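You operate a simulated robot arm through the tools that you are given. There is no shell and no other tool.

The job below is to be done with a simulated robot arm. You get a single attempt, and the scene is never put back.

JOB
Turn the motor in the cradle shaft up, lock it and dab grease on the shaft end.
Fine: grease from the grey tin with the teal dabber, which goes back. Set down upright: teal dabber.

Only the result counts: the job must be done as asked and must still hold three seconds after the hand-in. Knocking over, shifting, dropping, spilling or breaking anything else fails it.

ROBOT AND FRAMES
A 6-joint arm with a two-finger parallel gripper, fixed in place. Base frame: the origin is at the foot of the arm, x ahead of it, y to its left, z up; the work surface is at about z = 80. Units: cm, rad, N and s.
With the tool pointing down near the work surface it reaches from about 22 to 66 cm from the base axis. Its first joint turns from -2.897 to 2.897 rad. Payload 1.57 kg.
The TCP is the grasp point between the finger pads, 3 cm short of the fingertips. In the tool frame z runs along the fingers and y along their closing line. Largest opening 11 cm; finger width 2.4, thickness 1.2; the body of the gripper, 4.8 by 11.2 cm, starts 7.8 cm behind the TCP.
Orientation is that of the tool frame in the base frame, as a unit quaternion [x, y, z, w]. With the fingers straight down and closing along the base's y, the tool's x points along the base's -x, its y along +y and its z along -z.

CONTROLS
- The arm moves only by the tool servo_tool. Its argument "commands" is a list of rows, each an object of numbers (a shift or turn left out is 0, a gripper value left out holds the last): "tx", "ty", "tz": the shift along the base's x, y, z in cm; "wx", "wy", "wz": the turn, a rotation vector about the base's x, y, z in rad; "jaw": the opening in per cent of the stroke, from 0 (shut) to 100 (fully open). In form: [{"tx": .., "ty": .., "tz": .., "wx": .., "wy": .., "wz": .., "jaw": ..}, ...]. A call has 1 to 20 rows; each row shifts and turns the commanded pose from where the row before left it. Rows are played at 5 a second. More than 5 cm and 0.15 rad between two rows, or a gripper value outside its range, and nothing of the call is played. A pose out of reach is approached as far as the arm can. The call stops where the force on the tool passes 70 N (or 10 N more than at its start, if that is more) or the arm is blocked; 0.2 s more then pass. The fingers move at their own pace (about 10.8 cm/s each) and stop on an object; they squeeze with about 26 N. The grip force told is the motor's: it shows also when the fingers shut on nothing. Time passes only in rows, and 0.2 s behind the last, so rows that do not move let the fingers close. The reply holds the time, the measured pose of the TCP, the force on the tool along the base axes, the opening and the grip force, in the units named above and with some noise, with the torque about the TCP (base axes, N m) and any sound that the robot's microphone picked up.
- Cameras (640 x 400 px; columns grow to the right, rows downward): "scene" is fixed at [3.18, -49.41, 163.49]; the picture's right is [0.92, -0.39, 0.00], its down [-0.19, -0.45, -0.87] and it looks along [0.34, 0.81, -0.49] (base axes); focal length 313 px, centre (320, 200). "wrist" rides on the gripper at [7, 1.6, -14.1] in the tool frame; the picture's right is [-0.23, 0.97, 0.00], its down [-0.86, -0.20, -0.48] and it looks along [-0.47, -0.11, 0.88] (tool axes); focal length 222 px, centre (320, 200). There is no depth. A picture from a camera that has moved, and an enlarged one, comes with that camera's place and axes in the base frame and with its lens. The place of the scene camera against the robot may be out by one fixed shift of up to 2.5 cm in any direction.
- grab_frame(camera): a new picture of that camera. It takes no simulated time.
- move_column(by): slides the trunk up (or, below 0, down) by that many cm; the arm rides with it, the base frame stays. It gives what a move gives, with no picture.
- zoom(camera, box): a new picture of the part [left, top, right, bottom] of that camera's present view, enlarged. It takes no simulated time.
- finish_job(): hands the job in; it is judged then, once.

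Nothing tells you positions but the pictures and the camera data. Unless the task says otherwise, let go and move clear before handing in.

The tools are called by a JSON object that holds its "op" and its "data". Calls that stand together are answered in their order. servo_tool: Moves the arm, as the interface text tells. Its arguments: {"type":"object","properties":{"commands":{"type":"array","items":{"type":"object","properties":{"tx":{"type":"number"},"ty":{"type":"number"},"tz":{"type":"number"},"wx":{"type":"number"},"wy":{"type":"number"},"wz":{"type":"number"},"jaw":{"type":"number"}}}}},"required":["commands"]} The other tools are called the same way: move_column (by) slides the trunk up or down; grab_frame (camera) takes a picture; zoom (camera, box) takes an enlarged picture of a part of a camera's view; finish_job () hands the job in.

At the start:

```text
t: 0.0
tcp_pos: [47.77, 25.6, 128.71]
orientation: [0.0, 1.0, 0.001, 0.0]
contact_force: [0.7, 0.1, -0.4]
torque: [0.01, 0.01, -0.03]
finger_gap: 11.0
gripper_force: 0.1
trunk travel left (down, up): [-27.5, 31.5]
```

scene: 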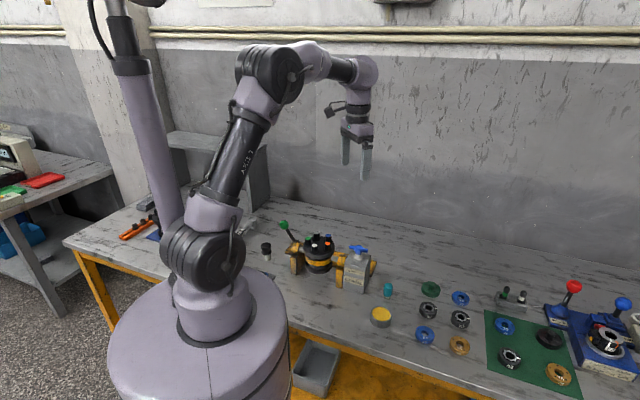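
wrist: 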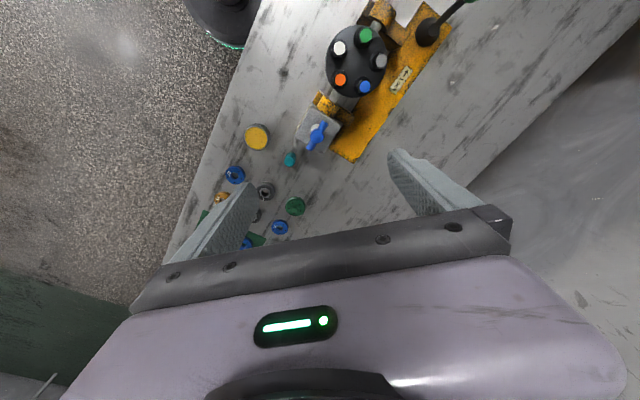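

I see the arm above a bench with a yellow cradle (green-knobbed lever, blue locking knob), and assorted parts. I'll zoom in on the cradle, tins and dabbers first.

{"op": "zoom", "data": {"camera": "scene", "box": [240, 200, 420, 320]}}

{"op": "zoom", "data": {"camera": "scene", "box": [400, 260, 640, 400]}}

{"op": "zoom", "data": {"camera": "wrist", "box": [180, 0, 500, 200]}}

{"op": "zoom", "data": {"camera": "wrist", "box": [180, 100, 340, 260]}}

{"op": "zoom", "data": {"camera": "scene", "box": [90, 160, 290, 290]}}

```text
3.33 times, centred on (330, 260) of scene
camera zoom: at [3.18, -49.41, 163.49], right [0.92, -0.39, 0.0], down [-0.19, -0.45, -0.87], along [0.34, 0.81, -0.49], focal length 1044 px, centre (287, 0)
```

zoom: 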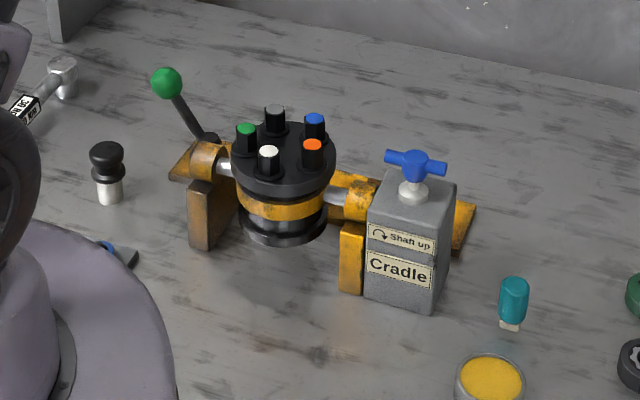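

```text
2.67 times, centred on (520, 330) of scene
camera zoom: at [3.18, -49.41, 163.49], right [0.92, -0.39, 0.0], down [-0.19, -0.45, -0.87], along [0.34, 0.81, -0.49], focal length 836 px, centre (-213, -147)
```

zoom: 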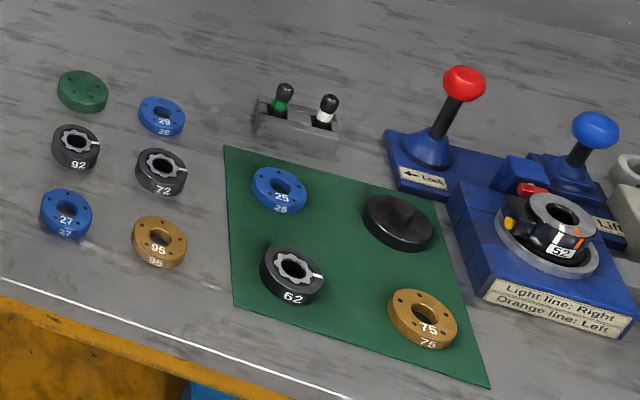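

```text
2.00 times, centred on (340, 100) of wrist
camera zoom: at [40.81, 27.33, 142.71], right [0.23, 0.97, 0.0], down [0.86, -0.2, 0.48], along [0.47, -0.11, -0.88], focal length 444 px, centre (280, 400)
```

zoom: 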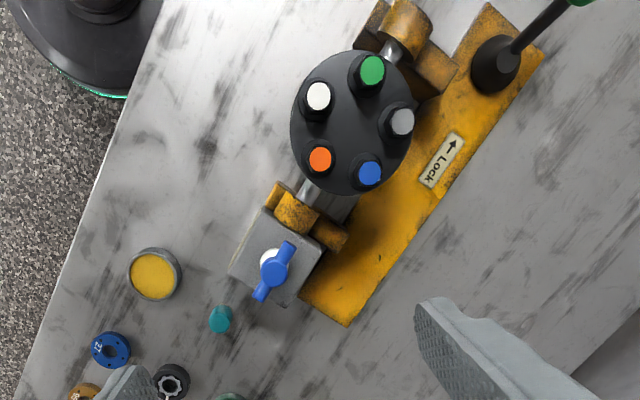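

```text
2.50 times, centred on (260, 180) of wrist
camera zoom: at [40.81, 27.33, 142.71], right [0.23, 0.97, 0.0], down [0.86, -0.2, 0.48], along [0.47, -0.11, -0.88], focal length 555 px, centre (470, 250)
```

zoom: 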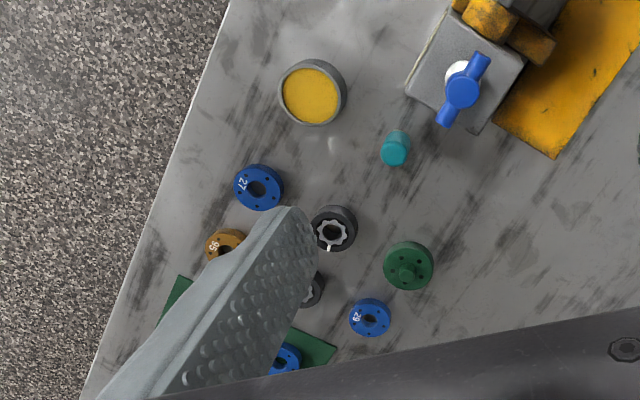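

```text
3.08 times, centred on (190, 225) of scene
camera zoom: at [3.18, -49.41, 163.49], right [0.92, -0.39, 0.0], down [-0.19, -0.45, -0.87], along [0.34, 0.81, -0.49], focal length 964 px, centre (720, 123)
```

zoom: 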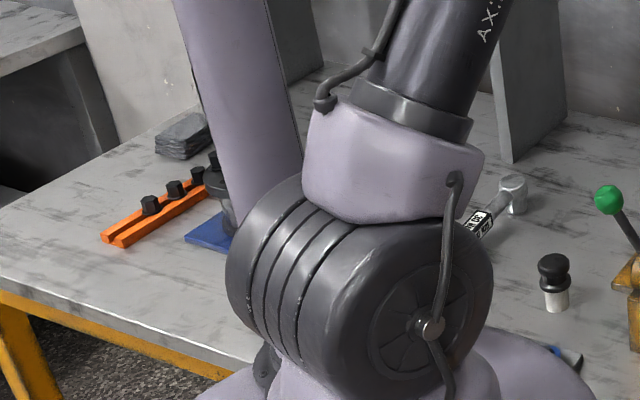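

The motor sits in the yellow cradle with terminals up (shaft presumably down); the blue T-knob on the gearbox turns it ("Shaft up" with an arrow), the green lever locks it. I'll lower the wrist camera for closer looks.

{"op": "servo_tool", "data": {"commands": [{"tx": -1, "tz": -4}, {"tx": -1, "tz": -4}, {"tx": -1, "tz": -4}, {"tx": -1, "tz": -4}]}}

{"op": "grab_frame", "data": {"camera": "wrist"}}

{"op": "zoom", "data": {"camera": "wrist", "box": [200, 40, 440, 190]}}

{"op": "zoom", "data": {"camera": "scene", "box": [330, 230, 402, 290]}}

{"op": "zoom", "data": {"camera": "scene", "box": [250, 210, 340, 280]}}

```text
t: 1.0
tcp_pos: [43.83, 25.57, 112.68]
orientation: [-0.001, 1.0, 0.0, 0.001]
contact_force: [-0.1, 0.7, 0.2]
torque: [-0.01, -0.01, 0.01]
finger_gap: 10.96
gripper_force: 0.0
trunk travel left (down, up): [-27.5, 31.5]
```

```text
taken
camera wrist: at [36.83, 27.38, 126.63], right [0.23, 0.97, 0.0], down [0.85, -0.2, 0.48], along [0.47, -0.11, -0.88], focal length 222 px, centre (320, 200)
```

wrist: 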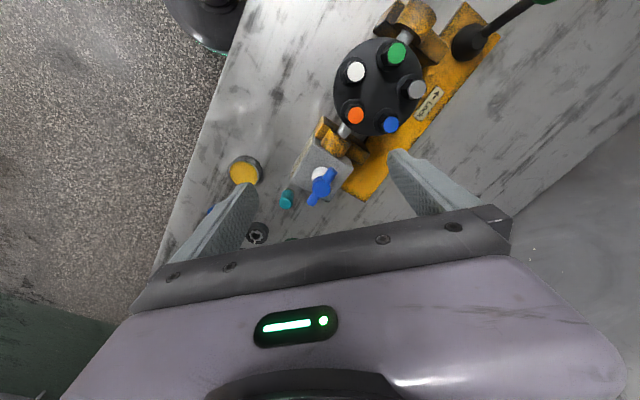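

```text
2.67 times, centred on (320, 115) of wrist
camera zoom: at [36.83, 27.38, 126.63], right [0.23, 0.97, 0.0], down [0.85, -0.2, 0.48], along [0.47, -0.11, -0.88], focal length 592 px, centre (320, 427)
```

zoom: 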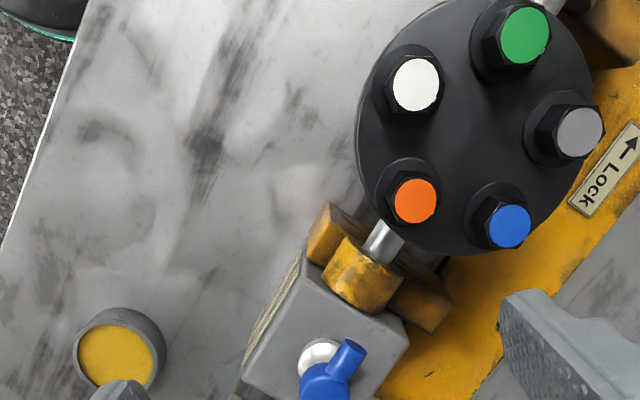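

```text
6.67 times, centred on (366, 260) of scene
camera zoom: at [3.18, -49.41, 163.49], right [0.92, -0.39, 0.0], down [-0.19, -0.45, -0.87], along [0.34, 0.81, -0.49], focal length 2089 px, centre (13, -200)
```

zoom: 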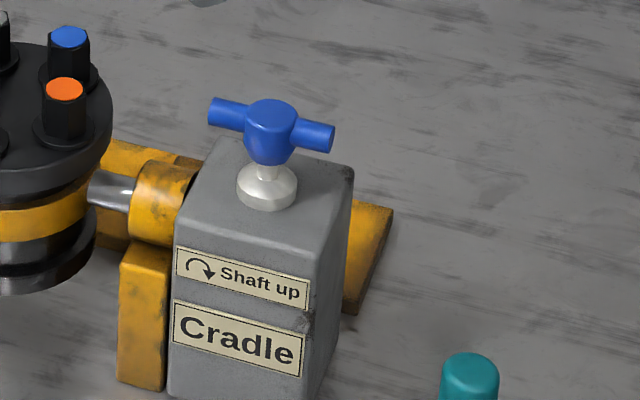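

```text
5.71 times, centred on (295, 245) of scene
camera zoom: at [3.18, -49.41, 163.49], right [0.92, -0.39, 0.0], down [-0.19, -0.45, -0.87], along [0.34, 0.81, -0.49], focal length 1790 px, centre (463, -57)
```

zoom: 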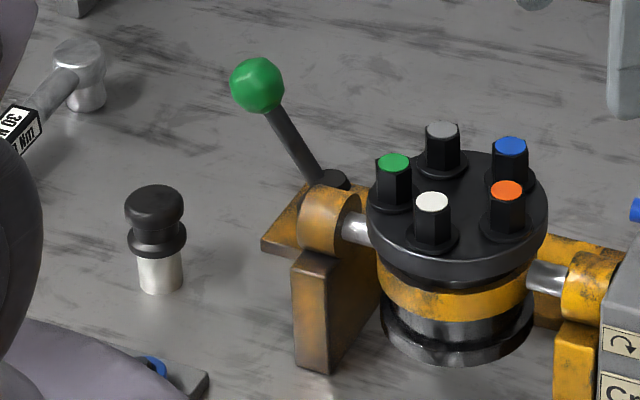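

The gearbox label shows a clockwise arrow for "Shaft up", and the Lock arrow runs along the plate. I'll move the camera to view the lever and the far side of the motor.

{"op": "servo_tool", "data": {"commands": [{"tx": -3, "ty": 3, "tz": 1}, {"tx": -3.5, "ty": 3, "tz": 1}, {"tx": -3.5, "ty": 3, "tz": 1}, {"tx": -3.5, "ty": 3, "tz": 1}, {"tx": -3.5, "ty": 3, "tz": 1}, {"tx": -2.5, "ty": 3, "tz": 0}, {"ty": 3}]}}

{"op": "grab_frame", "data": {"camera": "wrist"}}

{"op": "grab_frame", "data": {"camera": "scene"}}

```text
t: 2.6
tcp_pos: [24.39, 46.53, 117.73]
orientation: [0.0, 1.0, 0.0, 0.0]
contact_force: [0.5, -0.2, -0.2]
torque: [-0.03, -0.02, 0.02]
finger_gap: 11.01
gripper_force: 0.0
trunk travel left (down, up): [-27.5, 31.5]
```

```text
taken
camera wrist: at [17.42, 48.38, 131.67], right [0.23, 0.97, 0.0], down [0.86, -0.2, 0.48], along [0.47, -0.11, -0.88], focal length 222 px, centre (320, 200)
```

wrist: 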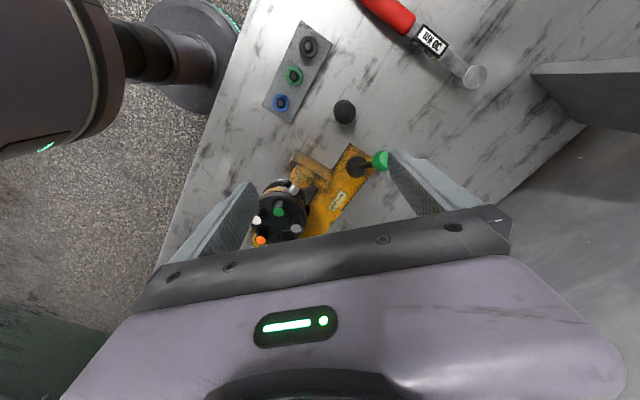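

```text
taken
```

scene: 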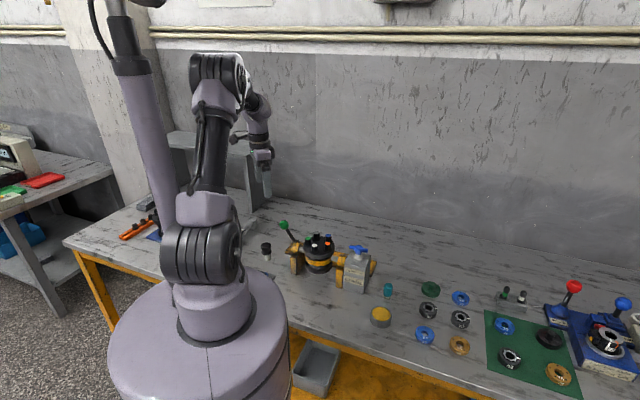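

{"op": "zoom", "data": {"camera": "wrist", "box": [240, 90, 400, 250]}}

{"op": "zoom", "data": {"camera": "wrist", "box": [250, 0, 400, 140]}}

```text
2.50 times, centred on (320, 170) of wrist
camera zoom: at [17.42, 48.38, 131.67], right [0.23, 0.97, 0.0], down [0.86, -0.2, 0.48], along [0.47, -0.11, -0.88], focal length 555 px, centre (320, 275)
```

zoom: 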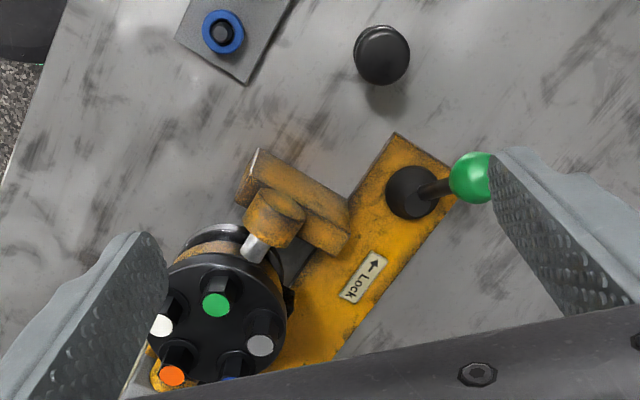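

```text
2.86 times, centred on (325, 70) of wrist
camera zoom: at [17.42, 48.38, 131.67], right [0.23, 0.97, 0.0], down [0.86, -0.2, 0.48], along [0.47, -0.11, -0.88], focal length 635 px, centre (306, 571)
```

zoom: 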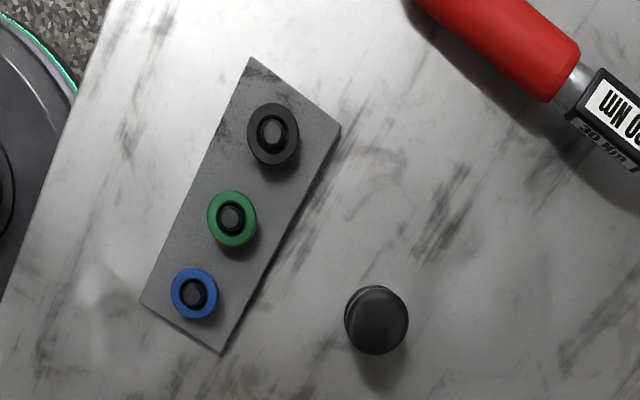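

The lever (base near (37,52.5), ball near (34,56.5,90)) leans toward the outer end of the plate. I need to read the Lock arrow closely to know whether that is locked or unlocked.

{"op": "zoom", "data": {"camera": "wrist", "box": [310, 140, 390, 220]}}

{"op": "servo_tool", "data": {"commands": [{"tx": 1, "ty": 2, "tz": -2}, {"ty": 3, "tz": -2}, {"ty": 3, "tz": -2}]}}

{"op": "grab_frame", "data": {"camera": "wrist"}}

{"op": "zoom", "data": {"camera": "wrist", "box": [240, 90, 400, 220]}}

```text
5.00 times, centred on (350, 180) of wrist
camera zoom: at [17.42, 48.38, 131.67], right [0.23, 0.97, 0.0], down [0.86, -0.2, 0.48], along [0.47, -0.11, -0.88], focal length 1111 px, centre (170, 300)
```

zoom: 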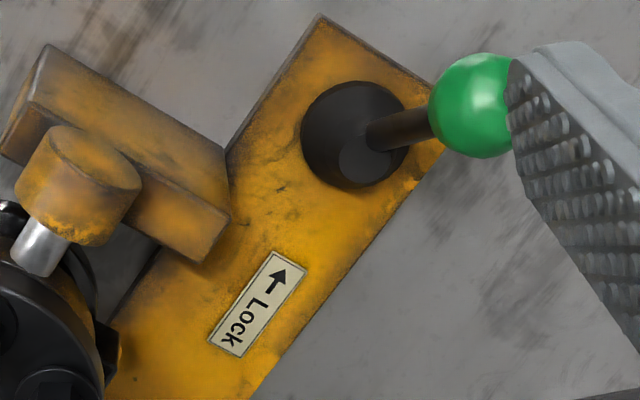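

```text
t: 3.4
tcp_pos: [25.36, 54.78, 111.69]
orientation: [0.0, 1.0, 0.0, 0.0]
contact_force: [0.3, 0.5, -0.4]
torque: [-0.05, -0.01, -0.03]
finger_gap: 11.02
gripper_force: 0.2
trunk travel left (down, up): [-27.5, 31.5]
```

```text
taken
camera wrist: at [18.44, 56.48, 125.66], right [0.23, 0.97, 0.0], down [0.86, -0.2, 0.48], along [0.47, -0.11, -0.88], focal length 222 px, centre (320, 200)
```

wrist: 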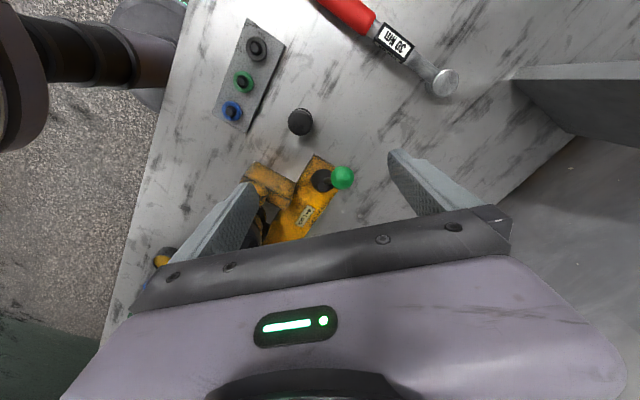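

```text
3.08 times, centred on (320, 155) of wrist
camera zoom: at [18.44, 56.48, 125.66], right [0.23, 0.97, 0.0], down [0.86, -0.2, 0.48], along [0.47, -0.11, -0.88], focal length 684 px, centre (320, 338)
```

zoom: 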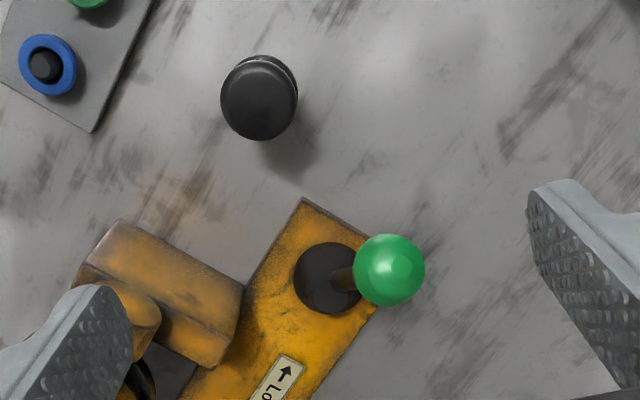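

The Lock arrow points toward the outer end of the plate and the lever already leans that way, so it appears locked now; I'll ease it to unlocked first. I turn the tool so the fingers close along the plate axis and go above the ball at about (34, 56.8, 90).

{"op": "servo_tool", "data": {"commands": [{"wz": 0.133, "tx": 1, "ty": 0}, {"wz": 0.133, "tx": 1}, {"wz": 0.133, "tx": 1}, {"wz": 0.133, "tx": 1, "tz": -1}, {"wz": 0.133, "tx": 2, "ty": 1, "tz": -1}, {"wz": 0.133, "tx": 2, "ty": 1, "tz": -1}, {}]}}

{"op": "grab_frame", "data": {"camera": "wrist"}}

{"op": "grab_frame", "data": {"camera": "scene"}}

```text
t: 5.0
tcp_pos: [33.37, 56.54, 108.59]
orientation: [-0.389, 0.921, 0.0, 0.0]
contact_force: [1.1, -0.5, -0.8]
torque: [0.01, -0.01, 0.0]
finger_gap: 11.0
gripper_force: 0.1
trunk travel left (down, up): [-27.5, 31.5]
```

```text
taken
camera wrist: at [27.25, 52.87, 122.71], right [-0.54, 0.84, 0.0], down [0.74, 0.47, 0.48], along [0.4, 0.26, -0.88], focal length 222 px, centre (320, 200)
```

wrist: 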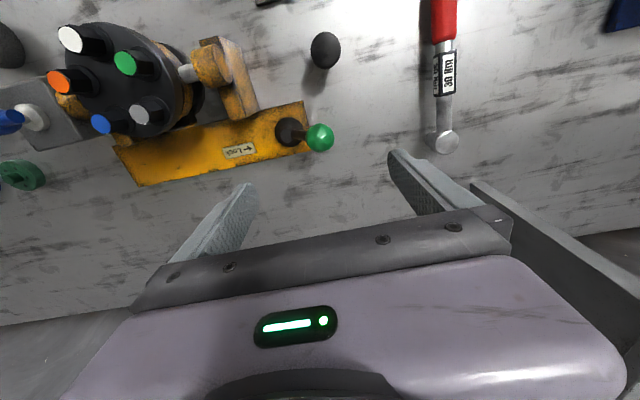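

```text
taken
```

scene: 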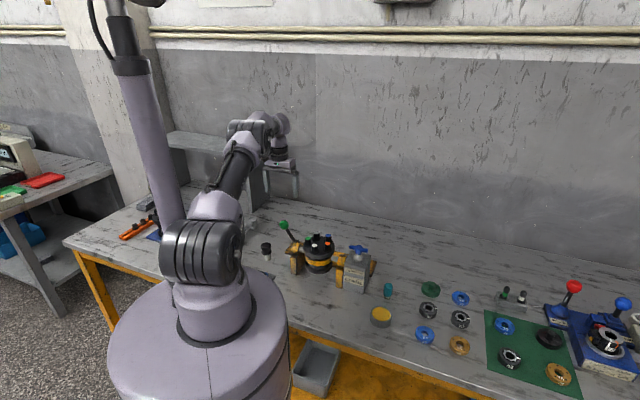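

The fingers are above the ball. I'll narrow the jaws to about 6.5 cm and lower them astride the ball.

{"op": "servo_tool", "data": {"commands": [{"tx": 0.3, "ty": 0.3, "jaw": 60}, {"tz": -4}, {"tz": -4}, {"tz": -3}, {}]}}

{"op": "grab_frame", "data": {"camera": "wrist"}}

{"op": "zoom", "data": {"camera": "scene", "box": [240, 180, 340, 280]}}

```text
t: 6.2
tcp_pos: [33.67, 56.88, 97.67]
orientation: [-0.388, 0.921, 0.0, 0.0]
contact_force: [-1.0, 0.1, 0.1]
torque: [0.01, 0.02, 0.0]
finger_gap: 6.6
gripper_force: 0.0
trunk travel left (down, up): [-27.5, 31.5]
```

```text
taken
camera wrist: at [27.59, 53.09, 111.66], right [-0.54, 0.84, 0.0], down [0.74, 0.47, 0.48], along [0.4, 0.26, -0.88], focal length 222 px, centre (320, 200)
```

wrist: 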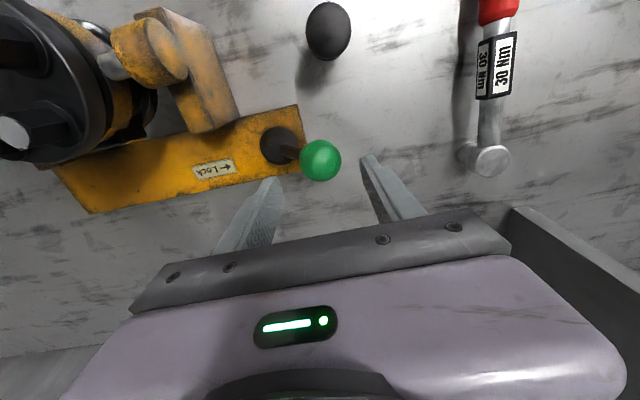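

```text
4.00 times, centred on (290, 230) of scene
camera zoom: at [3.18, -49.41, 163.49], right [0.92, -0.39, 0.0], down [-0.19, -0.45, -0.87], along [0.34, 0.81, -0.49], focal length 1253 px, centre (440, 80)
```

zoom: 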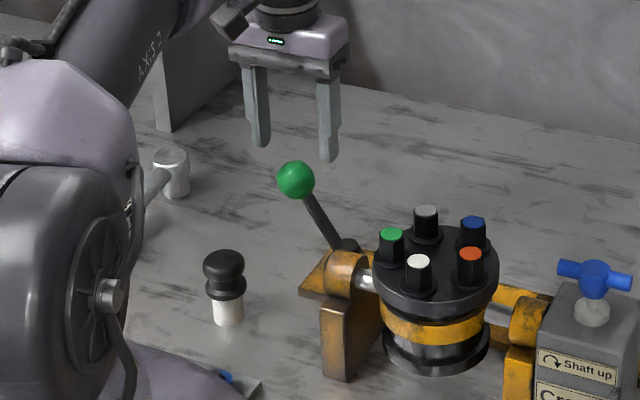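

{"op": "servo_tool", "data": {"commands": [{"tz": -3}, {"tz": -3}, {"tz": -0.7}, {}]}}

{"op": "grab_frame", "data": {"camera": "wrist"}}

{"op": "zoom", "data": {"camera": "scene", "box": [240, 180, 340, 280]}}

```text
t: 7.2
tcp_pos: [33.67, 56.71, 90.99]
orientation: [-0.388, 0.922, 0.0, 0.0]
contact_force: [-0.3, 0.5, -0.7]
torque: [0.0, 0.0, 0.01]
finger_gap: 6.63
gripper_force: 0.0
trunk travel left (down, up): [-27.5, 31.5]
```

```text
taken
camera wrist: at [27.56, 53.09, 104.96], right [-0.54, 0.84, 0.0], down [0.74, 0.47, 0.48], along [0.4, 0.26, -0.88], focal length 222 px, centre (320, 200)
```

wrist: 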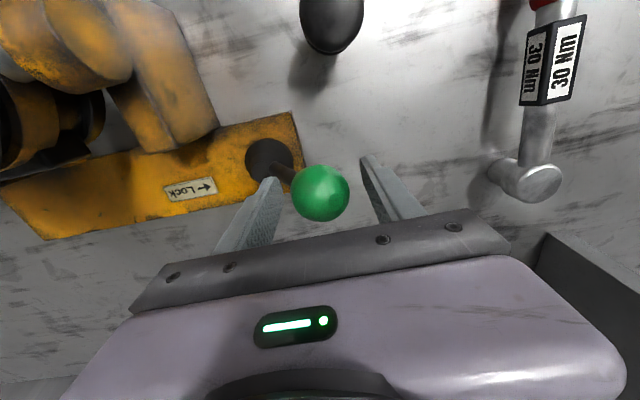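

```text
4.00 times, centred on (290, 230) of scene
camera zoom: at [3.18, -49.41, 163.49], right [0.92, -0.39, 0.0], down [-0.19, -0.45, -0.87], along [0.34, 0.81, -0.49], focal length 1253 px, centre (440, 80)
```

zoom: 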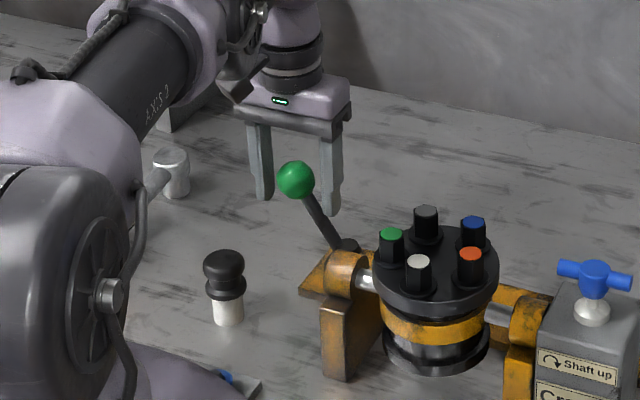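

The ball is between the fingers. I push it back along the plate toward the gearbox (opposite to the Lock arrow), watching the force.

{"op": "servo_tool", "data": {"commands": [{"tx": 0.5, "ty": -0.5}, {"tx": 0.5, "ty": -0.5}, {"tx": 0.5, "ty": -0.5}, {"tx": 0.5, "ty": -0.5}, {"tx": 0.5, "ty": -0.5}, {}]}}

{"op": "grab_frame", "data": {"camera": "wrist"}}

{"op": "zoom", "data": {"camera": "scene", "box": [240, 180, 340, 280]}}

```text
t: 8.6
tcp_pos: [36.07, 54.43, 90.93]
orientation: [-0.389, 0.921, -0.001, 0.001]
contact_force: [-2.7, 1.6, 0.8]
torque: [-0.02, -0.04, -0.02]
finger_gap: 6.83
gripper_force: 1.7
trunk travel left (down, up): [-27.5, 31.5]
```

```text
taken
camera wrist: at [30.02, 50.64, 104.99], right [-0.54, 0.84, 0.0], down [0.74, 0.47, 0.48], along [0.4, 0.26, -0.88], focal length 222 px, centre (320, 200)
```

wrist: 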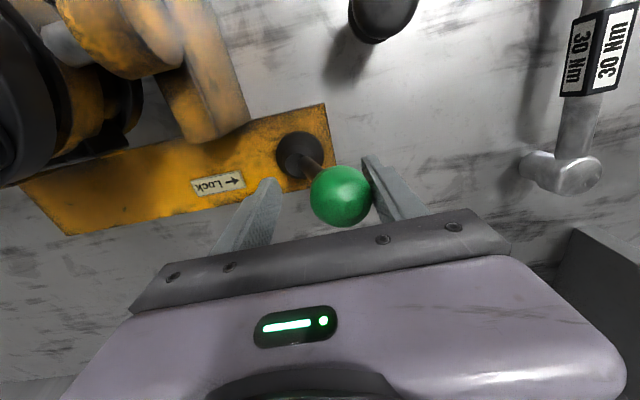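

```text
4.00 times, centred on (290, 230) of scene
camera zoom: at [3.18, -49.41, 163.49], right [0.92, -0.39, 0.0], down [-0.19, -0.45, -0.87], along [0.34, 0.81, -0.49], focal length 1253 px, centre (440, 80)
```

zoom: 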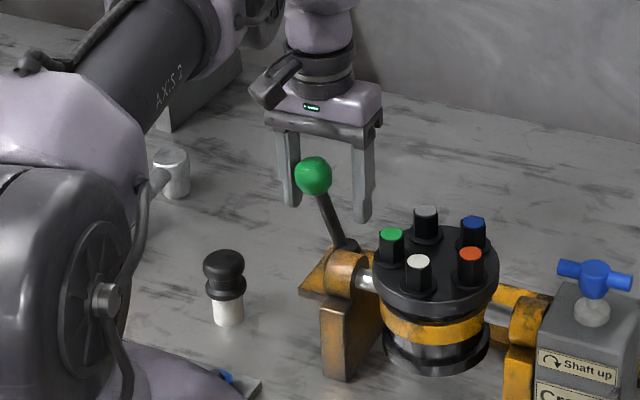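

The lever moves easily (about 3 N). Continuing toward the other end.

{"op": "servo_tool", "data": {"commands": [{"tx": 0.5, "ty": -0.5}, {"tx": 0.5, "ty": -0.5}, {"tx": 0.5, "ty": -0.5}, {"tx": 0.5, "ty": -0.5}, {"tx": 0.5, "ty": -0.5}, {"tx": 0.5, "ty": -0.5}, {}]}}

{"op": "grab_frame", "data": {"camera": "wrist"}}

{"op": "zoom", "data": {"camera": "scene", "box": [240, 180, 340, 280]}}

```text
t: 10.2
tcp_pos: [38.97, 51.52, 91.05]
orientation: [-0.389, 0.921, 0.0, -0.001]
contact_force: [-8.4, 11.8, 1.6]
torque: [-0.27, -0.1, -0.14]
finger_gap: 7.91
gripper_force: 6.7
trunk travel left (down, up): [-27.5, 31.5]
```

```text
taken
camera wrist: at [32.92, 47.75, 105.01], right [-0.54, 0.84, 0.0], down [0.74, 0.47, 0.48], along [0.4, 0.26, -0.88], focal length 222 px, centre (320, 200)
```

wrist: 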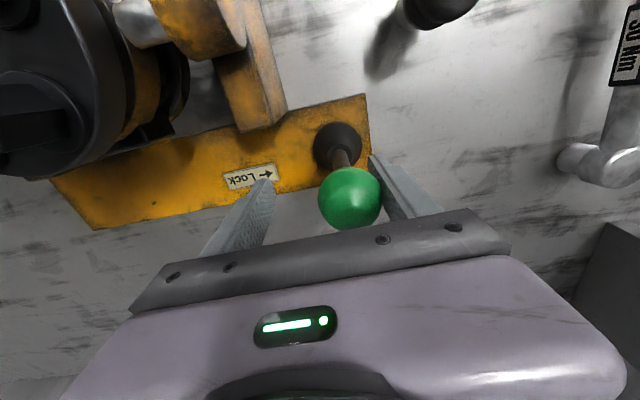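

```text
4.00 times, centred on (290, 230) of scene
camera zoom: at [3.18, -49.41, 163.49], right [0.92, -0.39, 0.0], down [-0.19, -0.45, -0.87], along [0.34, 0.81, -0.49], focal length 1253 px, centre (440, 80)
```

zoom: 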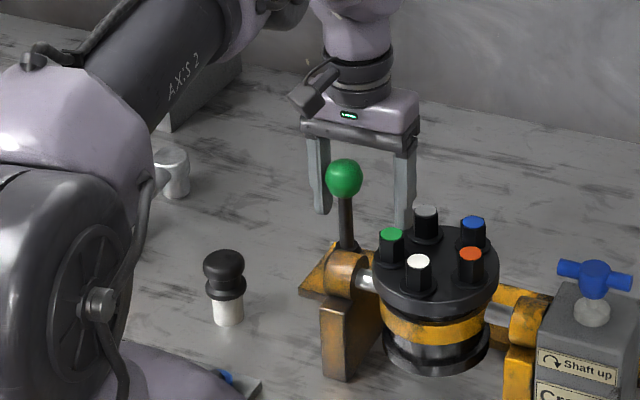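

The lever is now upright against its stop (unlocked). I back off, rise clear and check that it stays.

{"op": "servo_tool", "data": {"commands": [{"tx": -0.6, "ty": 0.6}, {"tx": -0.3, "ty": 0.3}, {"tz": 4}, {"tz": 4}, {"tz": 4}, {"tz": 4}, {}]}}

{"op": "zoom", "data": {"camera": "scene", "box": [240, 180, 400, 300]}}

{"op": "grab_frame", "data": {"camera": "wrist"}}

```text
t: 11.8
tcp_pos: [38.38, 52.3, 107.12]
orientation: [-0.389, 0.921, 0.0, 0.0]
contact_force: [-1.0, 0.0, 0.1]
torque: [0.04, -0.01, -0.02]
finger_gap: 6.6
gripper_force: 0.1
trunk travel left (down, up): [-27.5, 31.5]
```

```text
3.33 times, centred on (320, 240) of scene
camera zoom: at [3.18, -49.41, 163.49], right [0.92, -0.39, 0.0], down [-0.19, -0.45, -0.87], along [0.34, 0.81, -0.49], focal length 1044 px, centre (320, 67)
```

zoom: 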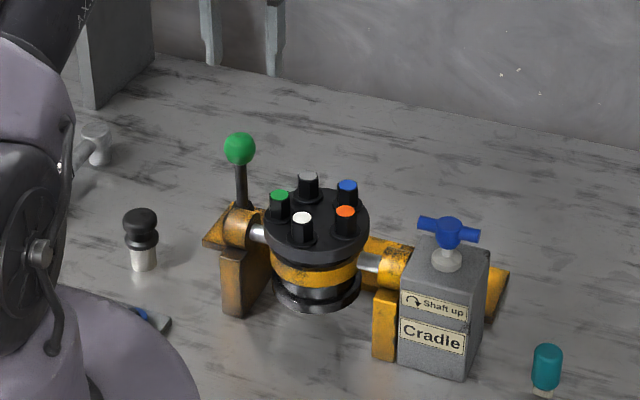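

```text
taken
camera wrist: at [32.28, 48.62, 121.09], right [-0.54, 0.84, 0.0], down [0.74, 0.47, 0.48], along [0.4, 0.26, -0.88], focal length 222 px, centre (320, 200)
```

wrist: 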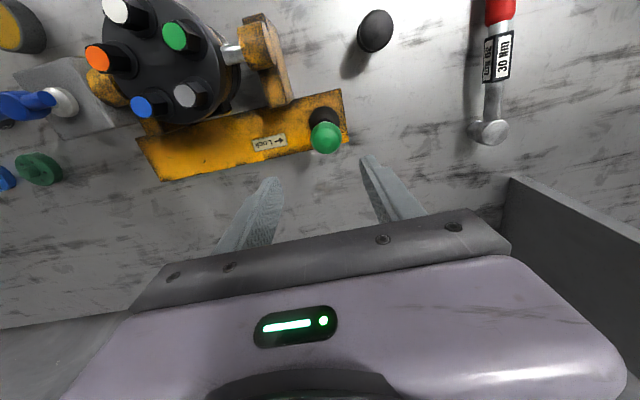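

The lever holds upright. Next I move over the gearbox to examine the blue T-knob.

{"op": "servo_tool", "data": {"commands": [{"tx": 1, "ty": -4, "jaw": 60}, {"tx": 1, "ty": -4}, {"tx": 1, "ty": -4}, {"tx": 1, "ty": -4}, {"tx": 1, "ty": -4}, {"tx": 1, "ty": -4}, {"tx": 1, "ty": -4}, {"tx": 1, "ty": -2.5}, {}]}}

{"op": "grab_frame", "data": {"camera": "wrist"}}

{"op": "zoom", "data": {"camera": "wrist", "box": [200, 60, 440, 220]}}

```text
t: 13.8
tcp_pos: [46.23, 21.8, 106.92]
orientation: [-0.388, 0.922, 0.0, 0.0]
contact_force: [0.4, -0.9, -0.4]
torque: [0.03, 0.02, 0.0]
finger_gap: 6.59
gripper_force: 0.1
trunk travel left (down, up): [-27.5, 31.5]
```

```text
taken
camera wrist: at [40.19, 18.01, 120.99], right [-0.54, 0.84, 0.0], down [0.74, 0.47, 0.48], along [0.4, 0.26, -0.88], focal length 222 px, centre (320, 200)
```

wrist: 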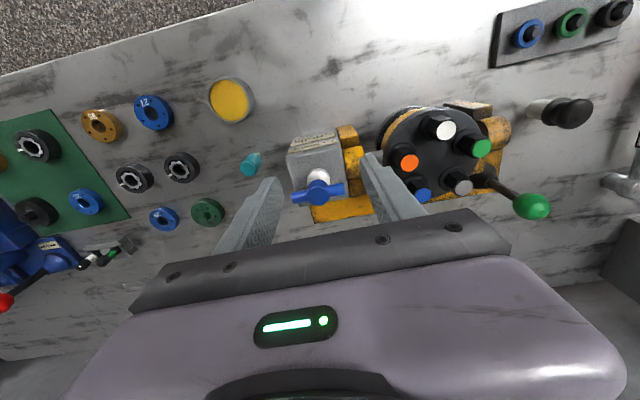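

```text
2.50 times, centred on (320, 140) of wrist
camera zoom: at [40.19, 18.01, 120.99], right [-0.54, 0.84, 0.0], down [0.74, 0.47, 0.48], along [0.4, 0.26, -0.88], focal length 555 px, centre (320, 350)
```

zoom: 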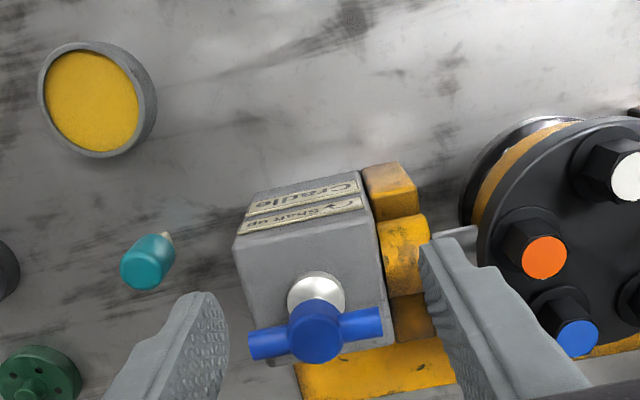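

The knob hub is at about (50.5, 24.45, 96.8) with its bar along the plate axis (~133°). I centre above it and turn the tool so the fingers straddle the hub across the bar.

{"op": "servo_tool", "data": {"commands": [{"tx": 0.7, "ty": 0.45, "wz": 0.138}, {"tx": 0.7, "ty": 0.45, "wz": 0.138}, {"tx": 0.7, "ty": 0.45, "wz": 0.138}, {"tx": 0.7, "ty": 0.45, "wz": 0.138}, {"tx": 0.7, "ty": 0.45, "wz": 0.138}, {"tx": 0.7, "ty": 0.4, "wz": 0.138}, {"wz": 0.138}, {"wz": 0.138}, {"wz": 0.138}, {"wz": 0.138}, {"wz": 0.138}, {}]}}

{"op": "grab_frame", "data": {"camera": "wrist"}}

{"op": "grab_frame", "data": {"camera": "scene"}}

```text
t: 16.4
tcp_pos: [50.41, 24.48, 106.92]
orientation: [0.916, -0.401, 0.0, 0.0]
contact_force: [0.2, 0.4, -0.4]
torque: [0.04, -0.01, -0.01]
finger_gap: 6.62
gripper_force: 0.1
trunk travel left (down, up): [-27.5, 31.5]
```

```text
taken
camera wrist: at [53.94, 18.34, 121.02], right [-0.87, -0.5, 0.0], down [-0.44, 0.76, 0.48], along [-0.24, 0.42, -0.88], focal length 222 px, centre (320, 200)
```

wrist: 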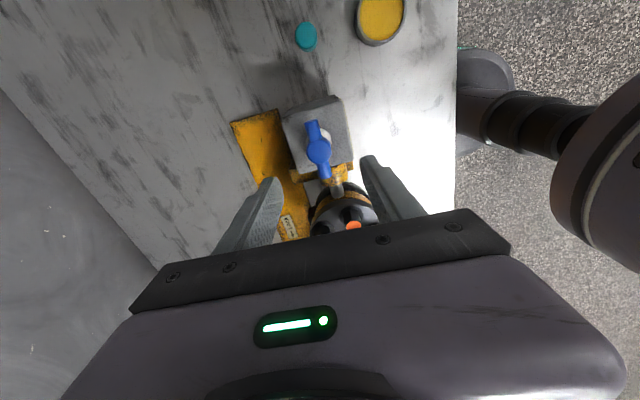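

```text
taken
```

scene: 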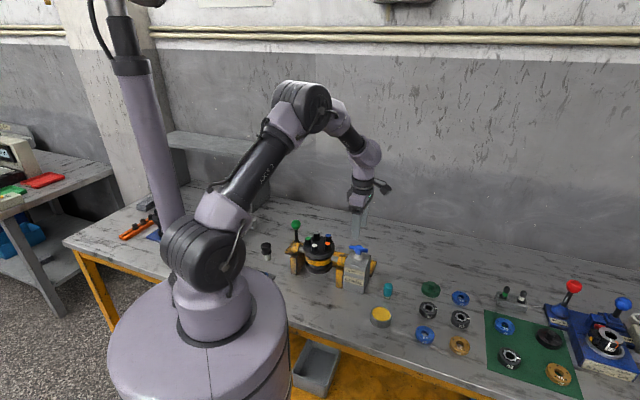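

{"op": "servo_tool", "data": {"commands": [{"tx": 0.13, "ty": 0.03, "tz": -3}, {"tz": -3}, {"tz": -1.5}, {"tz": -1, "jaw": 36}, {}, {}]}}

{"op": "grab_frame", "data": {"camera": "wrist"}}

{"op": "zoom", "data": {"camera": "scene", "box": [310, 220, 410, 300]}}

```text
t: 17.8
tcp_pos: [50.56, 24.36, 98.43]
orientation: [0.916, -0.401, 0.0, 0.0]
contact_force: [0.3, -0.2, -0.6]
torque: [-0.03, -0.02, 0.01]
finger_gap: 3.98
gripper_force: 0.1
trunk travel left (down, up): [-27.5, 31.5]
```

```text
taken
camera wrist: at [54.07, 18.33, 112.46], right [-0.87, -0.49, 0.0], down [-0.43, 0.76, 0.48], along [-0.24, 0.42, -0.88], focal length 222 px, centre (320, 200)
```

wrist: 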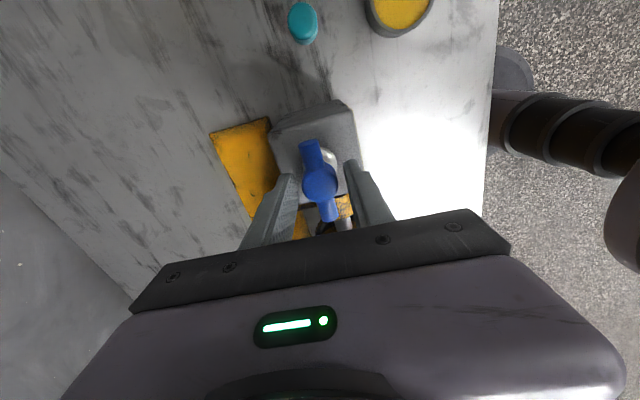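

```text
5.00 times, centred on (360, 260) of scene
camera zoom: at [3.18, -49.41, 163.49], right [0.92, -0.39, 0.0], down [-0.19, -0.45, -0.87], along [0.34, 0.81, -0.49], focal length 1566 px, centre (120, -100)
```

zoom: 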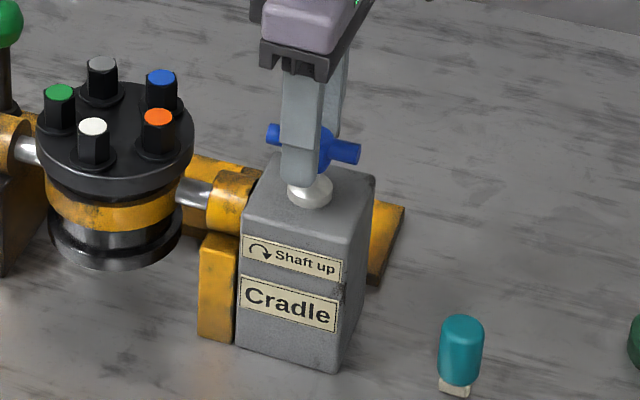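

The fingers straddle the hub. I now rotate clockwise (as on the label) and check how the motor responds.

{"op": "servo_tool", "data": {"commands": [{"wz": -0.14}, {"wz": -0.14}, {"wz": -0.14}, {"wz": -0.14}, {"wz": -0.14}, {"wz": -0.14}, {"wz": -0.14}, {"wz": -0.14}, {}]}}

{"op": "zoom", "data": {"camera": "scene", "box": [270, 210, 400, 300]}}

{"op": "grab_frame", "data": {"camera": "wrist"}}

```text
t: 19.8
tcp_pos: [50.51, 24.38, 98.48]
orientation: [-0.564, 0.826, 0.0, 0.0]
contact_force: [1.1, 1.0, -0.3]
torque: [0.0, -0.04, 0.05]
finger_gap: 4.02
gripper_force: 0.6
trunk travel left (down, up): [-27.5, 31.5]
```

```text
4.44 times, centred on (335, 255) of scene
camera zoom: at [3.18, -49.41, 163.49], right [0.92, -0.39, 0.0], down [-0.19, -0.45, -0.87], along [0.34, 0.81, -0.49], focal length 1392 px, centre (253, -44)
```

zoom: 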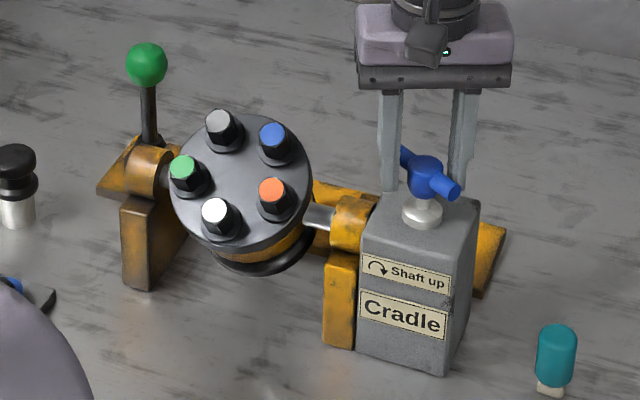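

```text
taken
camera wrist: at [46.43, 18.67, 112.5], right [-0.82, 0.57, 0.0], down [0.5, 0.72, 0.48], along [0.27, 0.39, -0.88], focal length 222 px, centre (320, 200)
```

wrist: 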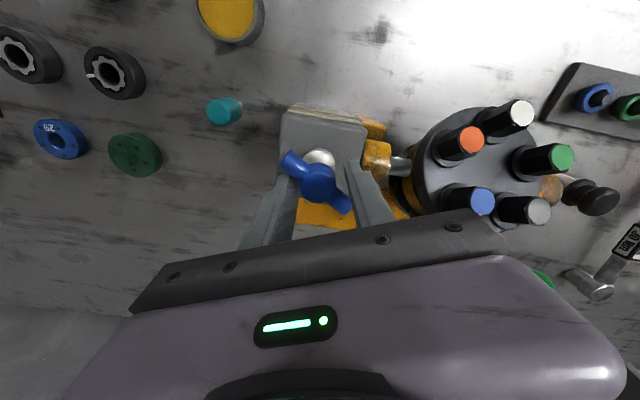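

The knob turns freely and the motor tilts with it, roughly one-to-one. I'll continue clockwise in stages.

{"op": "servo_tool", "data": {"commands": [{"wz": -0.14}, {"wz": -0.14}, {"wz": -0.14}, {"wz": -0.14}, {"wz": -0.14}, {"wz": -0.14}, {"wz": -0.14}, {"wz": -0.14}, {}]}}

{"op": "zoom", "data": {"camera": "scene", "box": [270, 210, 400, 300]}}

{"op": "grab_frame", "data": {"camera": "wrist"}}

```text
t: 21.8
tcp_pos: [50.57, 24.55, 98.47]
orientation: [-0.037, 0.999, 0.0, 0.0]
contact_force: [3.2, -2.0, -0.2]
torque: [-0.03, -0.09, 0.07]
finger_gap: 4.21
gripper_force: 1.1
trunk travel left (down, up): [-27.5, 31.5]
```

```text
4.44 times, centred on (335, 255) of scene
camera zoom: at [3.18, -49.41, 163.49], right [0.92, -0.39, 0.0], down [-0.19, -0.45, -0.87], along [0.34, 0.81, -0.49], focal length 1392 px, centre (253, -44)
```

zoom: 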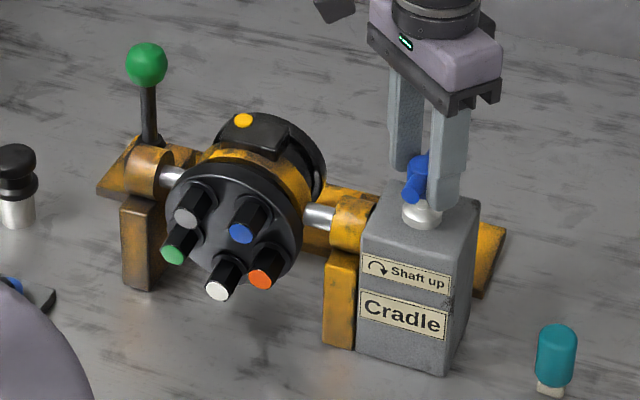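

```text
taken
camera wrist: at [43.48, 25.66, 112.5], right [0.15, 0.99, 0.0], down [0.87, -0.13, 0.48], along [0.47, -0.07, -0.88], focal length 222 px, centre (320, 200)
```

wrist: 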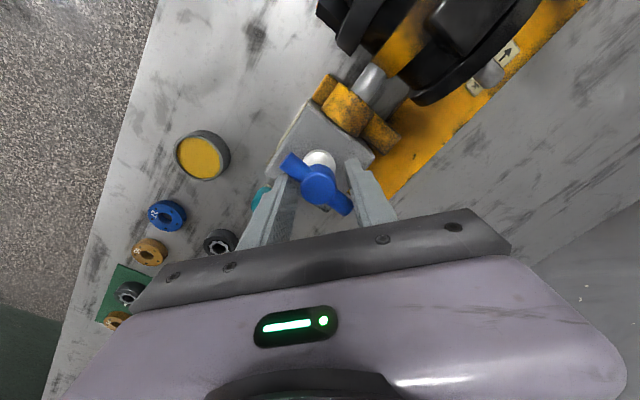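

{"op": "servo_tool", "data": {"commands": [{"wz": -0.14}, {"wz": -0.14}, {"wz": -0.14}, {"wz": -0.14}, {"wz": -0.14}, {"wz": -0.14}, {"wz": -0.14}, {"wz": -0.14}, {}]}}

{"op": "zoom", "data": {"camera": "scene", "box": [270, 210, 400, 300]}}

{"op": "grab_frame", "data": {"camera": "wrist"}}

```text
t: 23.8
tcp_pos: [50.56, 24.46, 98.41]
orientation: [0.498, 0.867, 0.0, 0.0]
contact_force: [-0.5, -0.7, -0.2]
torque: [0.01, 0.01, 0.03]
finger_gap: 3.98
gripper_force: 0.2
trunk travel left (down, up): [-27.5, 31.5]
```

```text
4.44 times, centred on (335, 255) of scene
camera zoom: at [3.18, -49.41, 163.49], right [0.92, -0.39, 0.0], down [-0.19, -0.45, -0.87], along [0.34, 0.81, -0.49], focal length 1392 px, centre (253, -44)
```

zoom: 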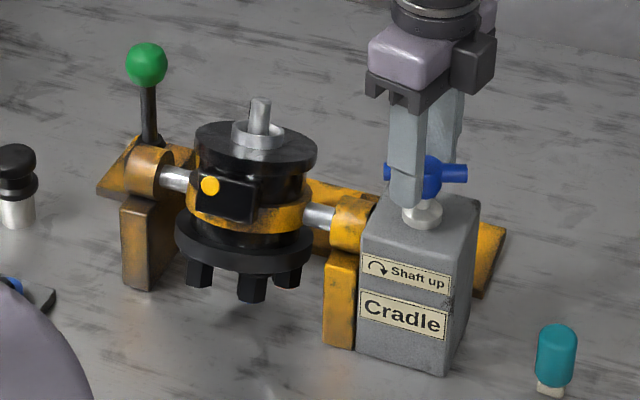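

```text
taken
camera wrist: at [48.43, 31.43, 112.5], right [0.96, 0.29, 0.0], down [0.26, -0.84, 0.48], along [0.14, -0.46, -0.88], focal length 222 px, centre (320, 200)
```

wrist: 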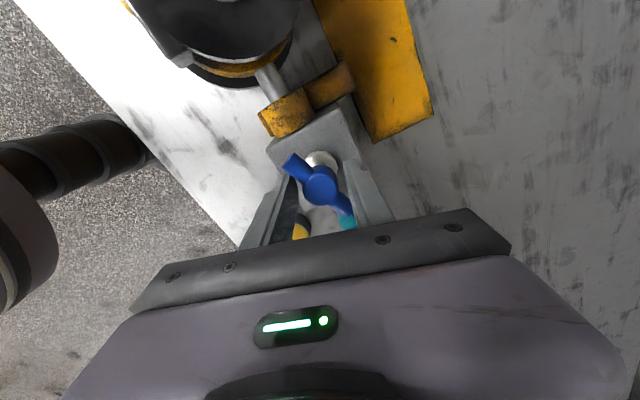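

The motor is nearly shaft up now. I'll zoom in to judge the remaining tilt.

{"op": "zoom", "data": {"camera": "scene", "box": [295, 225, 345, 275]}}

{"op": "zoom", "data": {"camera": "wrist", "box": [120, 0, 400, 220]}}

```text
8.00 times, centred on (320, 250) of scene
camera zoom: at [3.18, -49.41, 163.49], right [0.92, -0.39, 0.0], down [-0.19, -0.45, -0.87], along [0.34, 0.81, -0.49], focal length 2506 px, centre (320, -200)
```

zoom: 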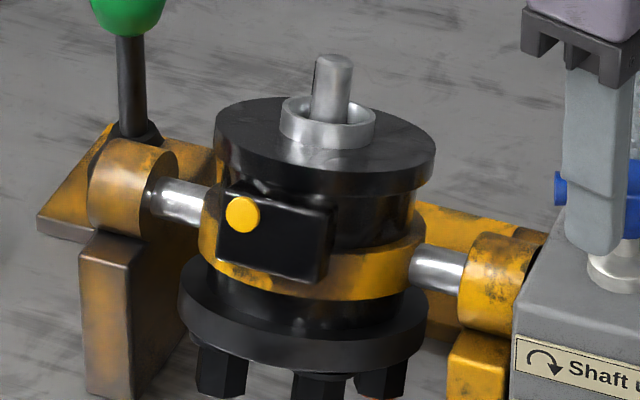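

```text
1.82 times, centred on (260, 110) of wrist
camera zoom: at [48.43, 31.43, 112.5], right [0.96, 0.29, 0.0], down [0.26, -0.84, 0.48], along [0.14, -0.46, -0.88], focal length 404 px, centre (429, 364)
```

zoom: 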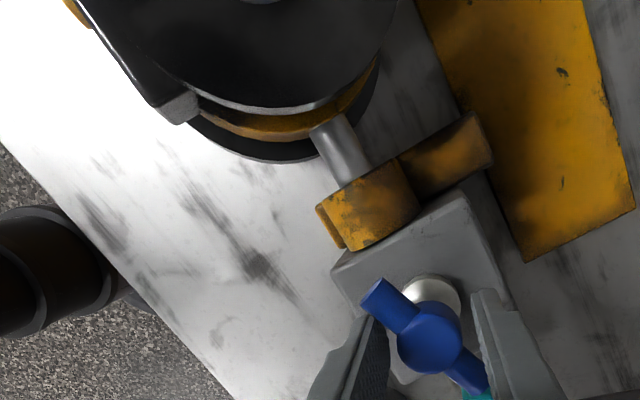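

The shaft still leans about 20–25° away from the camera and the knob has turned about 160°. I continue in smaller steps.

{"op": "servo_tool", "data": {"commands": [{"wz": -0.1}, {"wz": -0.1}, {}]}}

{"op": "zoom", "data": {"camera": "scene", "box": [295, 225, 345, 275]}}

{"op": "zoom", "data": {"camera": "wrist", "box": [120, 0, 400, 220]}}

```text
t: 24.6
tcp_pos: [50.52, 24.4, 98.5]
orientation: [0.583, 0.813, 0.0, 0.0]
contact_force: [0.2, -0.4, 0.0]
torque: [0.02, 0.02, 0.03]
finger_gap: 3.99
gripper_force: 0.2
trunk travel left (down, up): [-27.5, 31.5]
```

```text
8.00 times, centred on (320, 250) of scene
camera zoom: at [3.18, -49.41, 163.49], right [0.92, -0.39, 0.0], down [-0.19, -0.45, -0.87], along [0.34, 0.81, -0.49], focal length 2506 px, centre (320, -200)
```

zoom: 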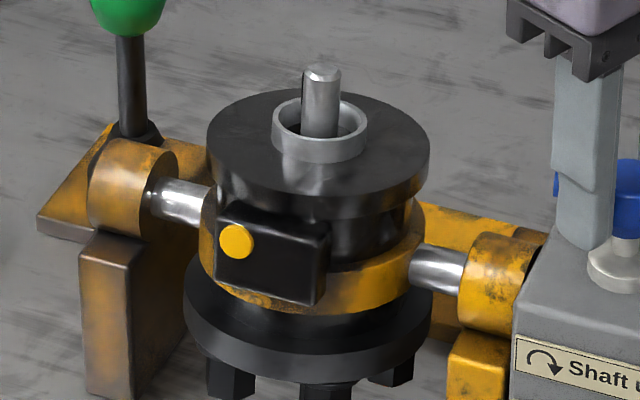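

```text
1.82 times, centred on (260, 110) of wrist
camera zoom: at [49.82, 31.71, 112.54], right [1.0, 0.1, 0.0], down [0.09, -0.87, 0.48], along [0.05, -0.48, -0.88], focal length 404 px, centre (429, 364)
```

zoom: 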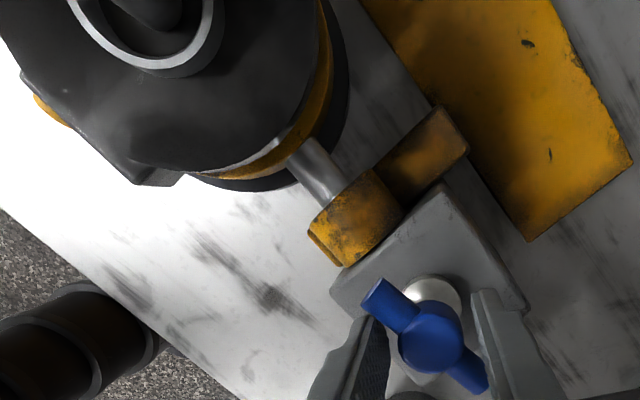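

{"op": "servo_tool", "data": {"commands": [{"wz": -0.05}, {"wz": -0.05}, {}]}}

{"op": "zoom", "data": {"camera": "scene", "box": [295, 225, 345, 275]}}

{"op": "zoom", "data": {"camera": "wrist", "box": [120, 0, 400, 220]}}

```text
t: 25.4
tcp_pos: [50.48, 24.5, 98.51]
orientation: [0.622, 0.783, 0.0, 0.0]
contact_force: [-0.3, -0.2, 0.4]
torque: [0.0, 0.0, 0.03]
finger_gap: 3.95
gripper_force: 0.2
trunk travel left (down, up): [-27.5, 31.5]
```

```text
8.00 times, centred on (320, 250) of scene
camera zoom: at [3.18, -49.41, 163.49], right [0.92, -0.39, 0.0], down [-0.19, -0.45, -0.87], along [0.34, 0.81, -0.49], focal length 2506 px, centre (320, -200)
```

zoom: 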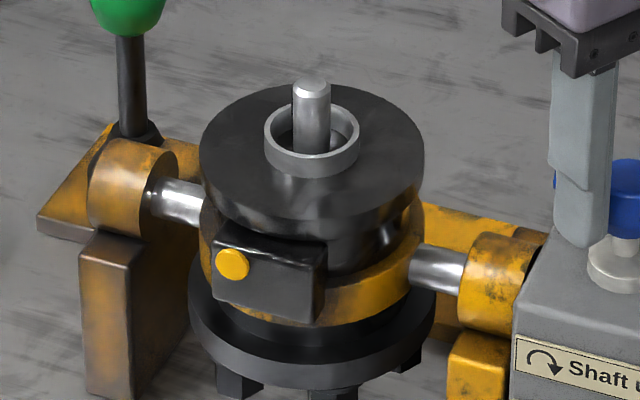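

```text
1.82 times, centred on (260, 110) of wrist
camera zoom: at [50.54, 31.73, 112.51], right [1.0, 0.0, 0.0], down [0.0, -0.88, 0.48], along [0.0, -0.48, -0.88], focal length 404 px, centre (429, 364)
```

zoom: 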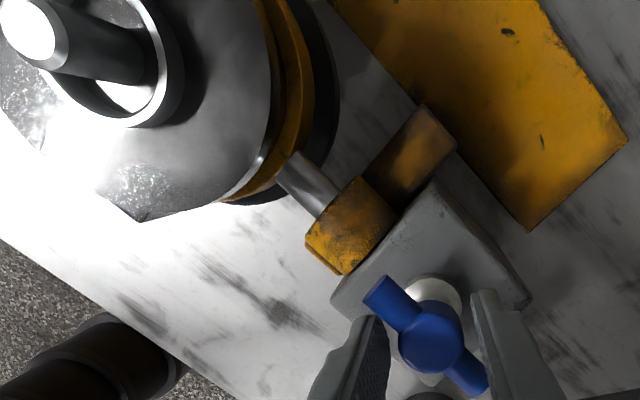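

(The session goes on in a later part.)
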